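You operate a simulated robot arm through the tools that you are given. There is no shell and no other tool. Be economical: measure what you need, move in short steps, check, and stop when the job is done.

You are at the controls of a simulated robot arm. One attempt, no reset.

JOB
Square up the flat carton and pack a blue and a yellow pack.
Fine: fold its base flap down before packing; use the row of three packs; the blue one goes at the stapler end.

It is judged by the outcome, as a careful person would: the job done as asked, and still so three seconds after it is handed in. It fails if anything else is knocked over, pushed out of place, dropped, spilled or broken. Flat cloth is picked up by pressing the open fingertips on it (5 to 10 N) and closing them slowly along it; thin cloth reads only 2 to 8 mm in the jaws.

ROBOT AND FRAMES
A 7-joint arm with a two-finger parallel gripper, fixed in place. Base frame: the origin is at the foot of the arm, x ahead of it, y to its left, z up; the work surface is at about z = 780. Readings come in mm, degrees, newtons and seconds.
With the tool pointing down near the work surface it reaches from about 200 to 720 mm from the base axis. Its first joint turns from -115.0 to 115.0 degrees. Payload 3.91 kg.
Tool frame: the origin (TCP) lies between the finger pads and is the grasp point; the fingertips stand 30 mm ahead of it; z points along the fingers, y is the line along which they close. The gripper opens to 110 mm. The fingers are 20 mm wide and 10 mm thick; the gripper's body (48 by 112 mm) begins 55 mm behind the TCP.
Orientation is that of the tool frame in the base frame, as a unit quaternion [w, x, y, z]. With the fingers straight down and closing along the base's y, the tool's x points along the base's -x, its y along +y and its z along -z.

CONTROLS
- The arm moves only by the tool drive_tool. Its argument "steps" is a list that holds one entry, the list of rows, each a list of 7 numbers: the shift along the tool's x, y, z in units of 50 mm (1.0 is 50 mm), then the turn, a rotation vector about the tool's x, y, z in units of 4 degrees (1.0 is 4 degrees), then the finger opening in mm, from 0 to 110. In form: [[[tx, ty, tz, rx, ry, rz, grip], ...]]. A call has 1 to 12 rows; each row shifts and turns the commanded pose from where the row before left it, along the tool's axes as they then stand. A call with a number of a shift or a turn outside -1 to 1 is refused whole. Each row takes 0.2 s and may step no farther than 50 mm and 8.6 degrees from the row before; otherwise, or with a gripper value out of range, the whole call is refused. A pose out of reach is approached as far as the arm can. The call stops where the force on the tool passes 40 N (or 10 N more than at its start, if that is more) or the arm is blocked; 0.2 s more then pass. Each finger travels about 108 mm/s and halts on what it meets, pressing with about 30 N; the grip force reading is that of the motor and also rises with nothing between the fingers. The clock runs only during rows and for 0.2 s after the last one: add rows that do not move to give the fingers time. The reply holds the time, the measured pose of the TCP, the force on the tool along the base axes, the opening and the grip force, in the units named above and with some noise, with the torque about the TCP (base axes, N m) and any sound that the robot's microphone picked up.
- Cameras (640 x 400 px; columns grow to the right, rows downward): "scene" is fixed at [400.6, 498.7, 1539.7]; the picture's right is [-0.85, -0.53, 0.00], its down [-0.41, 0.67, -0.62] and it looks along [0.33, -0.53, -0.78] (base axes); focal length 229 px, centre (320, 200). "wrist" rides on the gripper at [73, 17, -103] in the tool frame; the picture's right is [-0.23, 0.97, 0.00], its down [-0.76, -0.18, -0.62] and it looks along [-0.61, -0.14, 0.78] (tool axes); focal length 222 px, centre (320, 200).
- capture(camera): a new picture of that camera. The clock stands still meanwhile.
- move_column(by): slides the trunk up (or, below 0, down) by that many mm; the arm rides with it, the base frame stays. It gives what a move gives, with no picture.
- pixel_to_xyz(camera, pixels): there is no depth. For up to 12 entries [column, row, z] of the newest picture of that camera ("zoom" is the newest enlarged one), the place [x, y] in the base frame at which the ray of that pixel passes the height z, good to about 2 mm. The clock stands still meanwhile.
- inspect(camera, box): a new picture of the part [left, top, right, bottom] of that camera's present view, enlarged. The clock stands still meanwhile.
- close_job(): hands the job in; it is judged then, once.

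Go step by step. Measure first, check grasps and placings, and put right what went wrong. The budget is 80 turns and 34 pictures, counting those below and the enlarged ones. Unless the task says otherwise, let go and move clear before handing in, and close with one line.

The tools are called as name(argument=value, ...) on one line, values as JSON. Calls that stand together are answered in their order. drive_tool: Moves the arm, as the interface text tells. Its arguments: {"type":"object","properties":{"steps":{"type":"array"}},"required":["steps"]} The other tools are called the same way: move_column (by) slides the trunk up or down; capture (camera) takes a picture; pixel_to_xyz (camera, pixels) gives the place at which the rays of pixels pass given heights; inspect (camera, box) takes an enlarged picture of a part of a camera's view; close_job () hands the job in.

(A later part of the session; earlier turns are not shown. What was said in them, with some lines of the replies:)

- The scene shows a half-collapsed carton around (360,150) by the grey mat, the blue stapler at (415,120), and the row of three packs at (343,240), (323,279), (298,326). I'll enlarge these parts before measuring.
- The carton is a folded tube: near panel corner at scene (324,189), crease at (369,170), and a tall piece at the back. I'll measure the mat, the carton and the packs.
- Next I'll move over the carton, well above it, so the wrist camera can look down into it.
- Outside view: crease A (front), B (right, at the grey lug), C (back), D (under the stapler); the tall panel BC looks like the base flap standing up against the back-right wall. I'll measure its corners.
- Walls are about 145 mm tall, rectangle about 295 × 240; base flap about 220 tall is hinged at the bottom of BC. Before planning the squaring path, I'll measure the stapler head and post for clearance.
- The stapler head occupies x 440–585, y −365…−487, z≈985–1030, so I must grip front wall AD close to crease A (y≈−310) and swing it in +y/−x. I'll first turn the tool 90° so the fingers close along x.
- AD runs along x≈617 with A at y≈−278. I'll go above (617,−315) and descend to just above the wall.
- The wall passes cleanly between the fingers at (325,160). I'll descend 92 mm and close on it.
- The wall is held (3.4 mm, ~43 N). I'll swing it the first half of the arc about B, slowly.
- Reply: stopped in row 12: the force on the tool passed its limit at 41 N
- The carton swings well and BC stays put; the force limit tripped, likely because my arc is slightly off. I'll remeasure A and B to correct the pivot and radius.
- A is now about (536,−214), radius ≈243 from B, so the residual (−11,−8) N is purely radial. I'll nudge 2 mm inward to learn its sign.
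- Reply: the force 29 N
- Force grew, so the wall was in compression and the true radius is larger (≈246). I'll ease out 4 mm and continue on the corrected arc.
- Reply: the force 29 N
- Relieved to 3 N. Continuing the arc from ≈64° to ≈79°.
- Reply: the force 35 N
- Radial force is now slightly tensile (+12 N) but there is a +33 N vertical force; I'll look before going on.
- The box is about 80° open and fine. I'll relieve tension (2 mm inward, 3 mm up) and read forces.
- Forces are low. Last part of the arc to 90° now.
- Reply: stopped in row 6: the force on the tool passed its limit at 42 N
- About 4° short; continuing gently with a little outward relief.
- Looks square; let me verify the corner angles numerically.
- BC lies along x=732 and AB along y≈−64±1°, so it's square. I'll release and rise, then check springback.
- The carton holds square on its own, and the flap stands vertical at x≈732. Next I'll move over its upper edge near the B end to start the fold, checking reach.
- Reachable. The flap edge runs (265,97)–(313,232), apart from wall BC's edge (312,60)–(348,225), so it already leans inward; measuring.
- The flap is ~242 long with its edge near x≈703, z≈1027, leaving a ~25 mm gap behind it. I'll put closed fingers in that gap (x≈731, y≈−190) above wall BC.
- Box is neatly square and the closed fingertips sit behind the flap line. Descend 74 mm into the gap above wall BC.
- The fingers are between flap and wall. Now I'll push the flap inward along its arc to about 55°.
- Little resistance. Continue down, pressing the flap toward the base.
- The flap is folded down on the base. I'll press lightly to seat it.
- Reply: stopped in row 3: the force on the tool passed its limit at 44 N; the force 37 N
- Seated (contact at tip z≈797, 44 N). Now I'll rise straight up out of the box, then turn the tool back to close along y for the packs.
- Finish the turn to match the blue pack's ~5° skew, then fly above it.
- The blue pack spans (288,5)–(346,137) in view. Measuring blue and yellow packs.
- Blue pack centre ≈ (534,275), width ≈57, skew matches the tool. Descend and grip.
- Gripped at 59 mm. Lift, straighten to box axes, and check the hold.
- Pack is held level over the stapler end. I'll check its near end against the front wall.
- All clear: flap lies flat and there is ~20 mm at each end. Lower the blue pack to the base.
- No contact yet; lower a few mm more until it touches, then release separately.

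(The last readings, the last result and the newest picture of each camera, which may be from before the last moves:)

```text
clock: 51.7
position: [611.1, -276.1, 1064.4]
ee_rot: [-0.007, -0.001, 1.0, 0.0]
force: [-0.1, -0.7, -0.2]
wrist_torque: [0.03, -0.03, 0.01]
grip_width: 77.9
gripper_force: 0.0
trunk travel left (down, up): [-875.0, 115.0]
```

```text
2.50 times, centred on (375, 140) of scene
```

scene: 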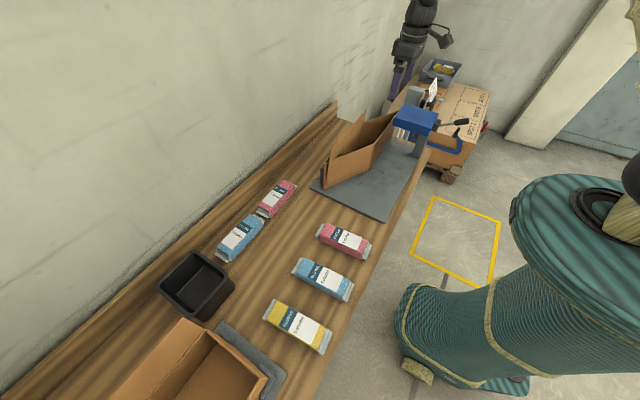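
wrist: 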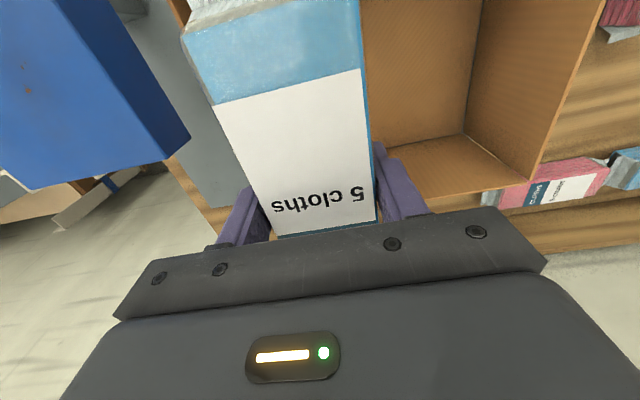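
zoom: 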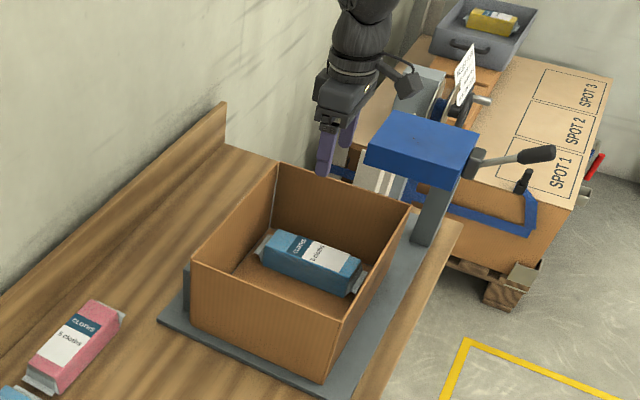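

Blue is flat in the box at the stapler end. Now fly to the yellow pack.

drive_tool(steps=[[[0.108, 0.89, 0, 0, 0, 0, 100], [0.108, 0.89, 0, 0, 0, 0, 100], [0.108, 0.89, 0, 0, 0, 0, 100], [0.108, 0.89, 0, 0, 0, 0, 100], [0.108, 0.89, 0, 0, 0, 0, 100], [0.108, 0.89, 0, 0, 0, 0, 100], [0.108, 0.89, 0, 0, 0, 0, 100], [0.108, 0.89, 0, 0, 0, 0, 100], [0.108, 0.89, 0, 0, 0, 0, 100], [0.108, 0.89, 0, 0, 0, 0, 100], [0.108, 0.89, 0, 0, 0, 0, 100], [0.108, 0.89, 0, 0, 0, 0, 100]]])

drive_tool(steps=[[[0.108, 0.875, 0, 0, 0, 0, 100], [0.108, 0.875, 0, 0, 0, 0, 100], [0.108, 0.875, 0, 0, 0, 0, 100], [0.108, 0.875, 0, 0, 0, 0, 100], [0, 0, 0, 0, 0, -0.6, 100], [0, 0, 0, 0, 0, -0.55, 100], [0, 0, 0, 0, 0, 0, 100]]])

capture(camera="wrist")

```text
clock: 54.3
position: [544.1, 261.0, 1063.2]
ee_rot: [-0.006, -0.001, 1.0, -0.002]
force: [-0.8, 0.4, 0.9]
wrist_torque: [-0.05, 0.02, 0.02]
grip_width: 99.9
gripper_force: 0.1
trunk travel left (down, up): [-875.0, 115.0]
```

```text
clock: 55.9
position: [520.7, 433.0, 1063.0]
ee_rot: [-0.006, -0.042, 0.999, -0.001]
force: [-0.2, -0.2, -1.0]
wrist_torque: [0.01, 0.0, -0.01]
grip_width: 100.1
gripper_force: 0.1
trunk travel left (down, up): [-875.0, 115.0]
```

```text
4 pictures are left
```

wrist: 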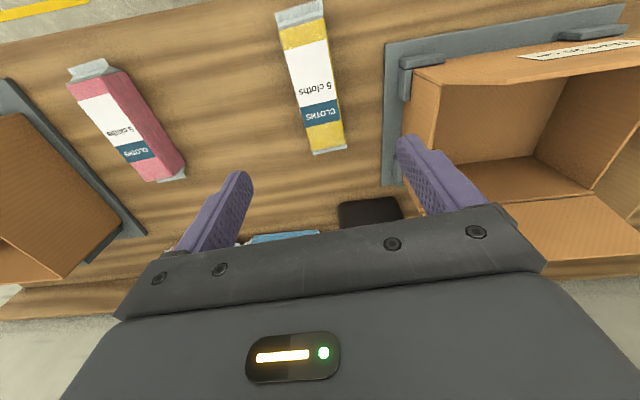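

pixel_to_xyz(camera="wrist", pixels=[[291, 80, 785], [291, 80, 820], [333, 80, 820], [333, 80, 785], [301, 13, 800], [329, 151, 795], [384, 150, 795], [407, 95, 815], [435, 130, 930]])

```text
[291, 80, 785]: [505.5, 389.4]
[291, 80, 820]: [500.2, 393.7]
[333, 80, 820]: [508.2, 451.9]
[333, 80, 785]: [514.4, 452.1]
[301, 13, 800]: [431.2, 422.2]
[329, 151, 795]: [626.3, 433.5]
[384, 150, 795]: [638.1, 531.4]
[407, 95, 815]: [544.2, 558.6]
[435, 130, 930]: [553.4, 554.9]
```

Yellow centre is ≈ (528,427), skew ≈4°. Correct by −6 mm in y, descend and grip.

drive_tool(steps=[[[-0.12, -0.13, 0.9, 0, 0, 0.2, 100], [0, 0, 0.9, 0, 0, 0, 100], [0, 0, 0.9, 0, 0, 0, 100], [0, 0, 0.9, 0, 0, 0, 100], [0, 0, 0.9, 0, 0, 0, 100], [0, 0, 0.23, 0, 0, 0, 100], [0, 0, 0.23, 0, 0, 0, 100], [0, 0, 0, 0, 0, 0, 80], [0, 0, 0, 0, 0, 0, 60], [0, 0, 0, 0, 0, 0, 30], [0, 0, 0, 0, 0, 0, 30]]])

```text
clock: 58.3
position: [523.5, 429.0, 816.9]
ee_rot: [-0.006, -0.035, 0.999, -0.001]
force: [0.7, 0.7, 0.5]
wrist_torque: [0.03, -0.01, 0.0]
grip_width: 59.5
gripper_force: 29.9
trunk travel left (down, up): [-875.0, 115.0]
```

Gripped at 59.5 mm. Lift, straighten, carry to the other end of the box.

drive_tool(steps=[[[0, 0, -0.3, 0, 0, 0, 30], [0, 0, -0.6, 0, 0, 0, 30], [0, 0, -0.9, 0, 0, 0, 30], [0, 0, -0.9, 0, 0, 0, 30], [0, 0, -0.9, 0, 0, 0.5, 30], [0, 0, -0.9, 0, 0, 0.5, 30], [0, 0, -0.26, 0, 0, 0, 30], [0, 0, 0, 0, 0, 0, 30]]])

drive_tool(steps=[[[-0.132, -0.955, 0, 0, 0, 0, 30], [-0.132, -0.955, 0, 0, 0, 0, 30], [-0.132, -0.955, 0, 0, 0, 0, 30], [-0.132, -0.955, 0, 0, 0, 0, 30], [-0.132, -0.955, 0, 0, 0, 0, 30], [-0.132, -0.955, 0, 0, 0, 0, 30], [-0.132, -0.955, 0, 0, 0, 0, 30], [-0.132, -0.955, 0, 0, 0, 0, 30], [-0.132, -0.955, 0, 0, 0, 0, 30], [-0.132, -0.955, 0, 0, 0, 0, 30], [-0.132, -0.955, 0, 0, 0, 0, 30], [-0.132, -0.955, 0, 0, 0, 0, 30]]])

capture(camera="wrist")

```text
clock: 60.1
position: [528.8, 428.9, 1054.6]
ee_rot: [-0.006, 0.001, 1.0, -0.001]
force: [0.7, 0.2, -0.4]
wrist_torque: [0.02, -0.01, -0.01]
grip_width: 59.4
gripper_force: 29.8
trunk travel left (down, up): [-875.0, 115.0]
```

```text
clock: 62.7
position: [607.0, -145.4, 1047.3]
ee_rot: [-0.007, 0.0, 1.0, -0.001]
force: [-0.9, -0.1, -1.0]
wrist_torque: [0.01, 0.04, -0.02]
grip_width: 59.3
gripper_force: 30.3
trunk travel left (down, up): [-875.0, 115.0]
```

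```text
3 pictures are left
```

wrist: 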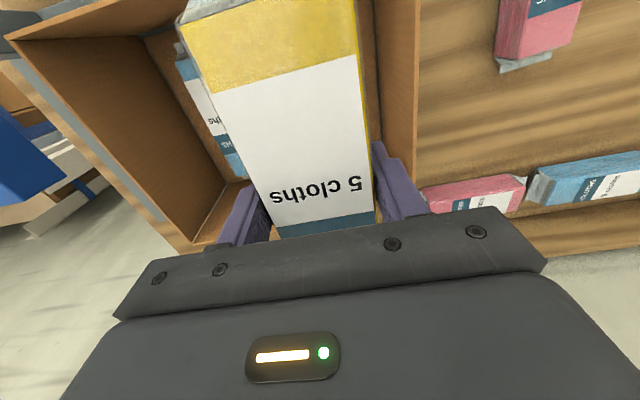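

Yellow is over the other end with clearance to blue and walls. Lower it.

drive_tool(steps=[[[-0.08, 0, 0.9, 0, 0, 0, 30], [0, 0, 0.9, 0, 0, 0, 30], [0, 0, 0.9, 0, 0, 0, 30], [0, 0, 0.9, 0, 0, 0, 30], [0, 0, 0.4, 0, 0, 0, 30], [0, 0, 0.15, 0, 0, 0, 30], [0, 0, 0, 0, 0, 0, 30], [0, 0, 0.06, 0, 0, 0, 30], [0, 0, 0, 0, 0, 0, 30]]])

```text
clock: 64.7
position: [607.8, -146.1, 843.1]
ee_rot: [-0.006, 0.0, 1.0, -0.001]
force: [0.1, -1.1, -0.9]
wrist_torque: [0.04, 0.02, -0.04]
grip_width: 59.1
gripper_force: 29.7
trunk travel left (down, up): [-875.0, 115.0]
```

drive_tool(steps=[[[0, 0, 0.1, 0, 0, 0, 30], [0, 0, 0.08, 0, 0, 0, 30], [0, 0, 0, 0, 0, 0, 30]]])

```text
clock: 65.5
position: [606.9, -144.6, 833.7]
ee_rot: [-0.006, 0.0, 1.0, -0.002]
force: [-0.1, 0.9, 0.7]
wrist_torque: [0.06, -0.08, -0.01]
grip_width: 59.2
gripper_force: 29.8
trunk travel left (down, up): [-875.0, 115.0]
```

The pack bottom should be within 1–2 mm of the base flap. Release gently and rise clear.

drive_tool(steps=[[[0, 0, 0.03, 0, 0, 0, 30], [0, 0, 0, 0, 0, 0, 30], [0, 0, 0, 0, 0, 0, 66], [0, 0, 0, 0, 0, 0, 78], [0, 0, -0.3, 0, 0, 0, 78], [0, 0, -0.8, 0, 0, 0, 78], [0, 0, -0.9, 0, 0, 0, 78], [0, 0, -0.9, 0, 0, 0, 78], [0, 0, -0.9, 0, 0, 0, 78], [0, 0, -0.9, 0, 0, 0, 78], [0.9, 0, 0, 0, 0, 0, 78], [0.9, 0, 0, 0, 0, 0, 78]]])

drive_tool(steps=[[[0.9, 0, -0.3, 0, 0, 0, 78], [0.9, 0, -0.3, 0, 0, 0, 78], [0, 0, 0, 0, 0, 0, 78], [0, 0, 0, 0, 0, 0, 78], [0, 0, 0, 0, 0, 0, 78]]])

inspect(camera="scene", box=[295, 70, 455, 220])

capture(camera="scene")

```text
clock: 68.1
position: [519.0, -140.6, 1071.0]
ee_rot: [-0.005, 0.0, 1.0, -0.002]
force: [0.0, 0.5, -0.1]
wrist_torque: [-0.01, -0.03, 0.0]
grip_width: 78.1
gripper_force: 0.1
trunk travel left (down, up): [-875.0, 115.0]
```

```text
clock: 69.3
position: [429.8, -144.0, 1099.4]
ee_rot: [-0.007, 0.0, 1.0, -0.002]
force: [-0.3, -0.4, 0.8]
wrist_torque: [0.0, 0.01, 0.0]
grip_width: 77.8
gripper_force: 0.1
trunk travel left (down, up): [-875.0, 115.0]
```

```text
2.67 times, centred on (375, 145) of scene
```

zoom: 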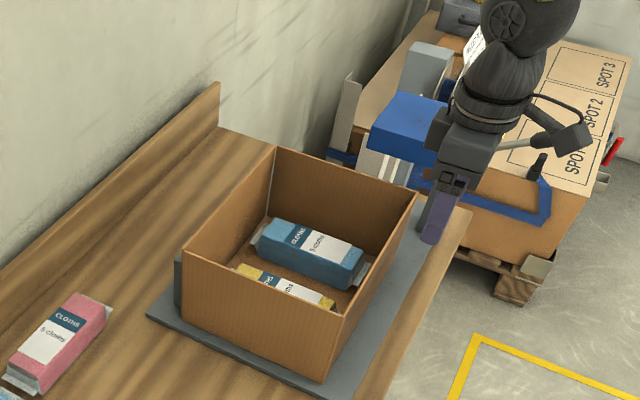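

```text
1 pictures are left
```

scene: 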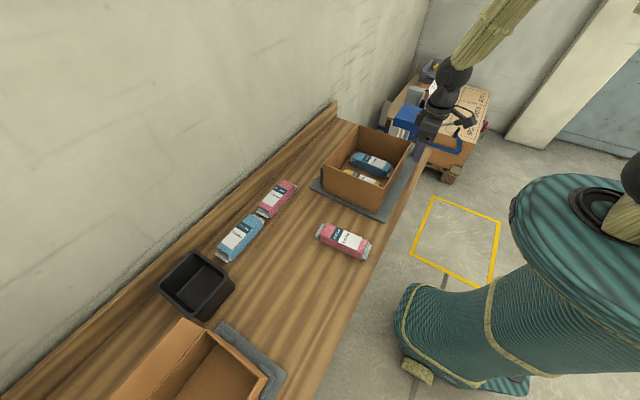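

The latest picture shows a square carton with its flap flat. Blue lies at the stapler end, yellow at the other end, everything else is untouched, and the arm is clear. I'll hand it in.

close_job()

```text
The job is handed in.
```

The carton is squared up with its base flap folded flat, and the blue pack (stapler end) and yellow pack from the row of three lie flat inside it; the job is handed in.
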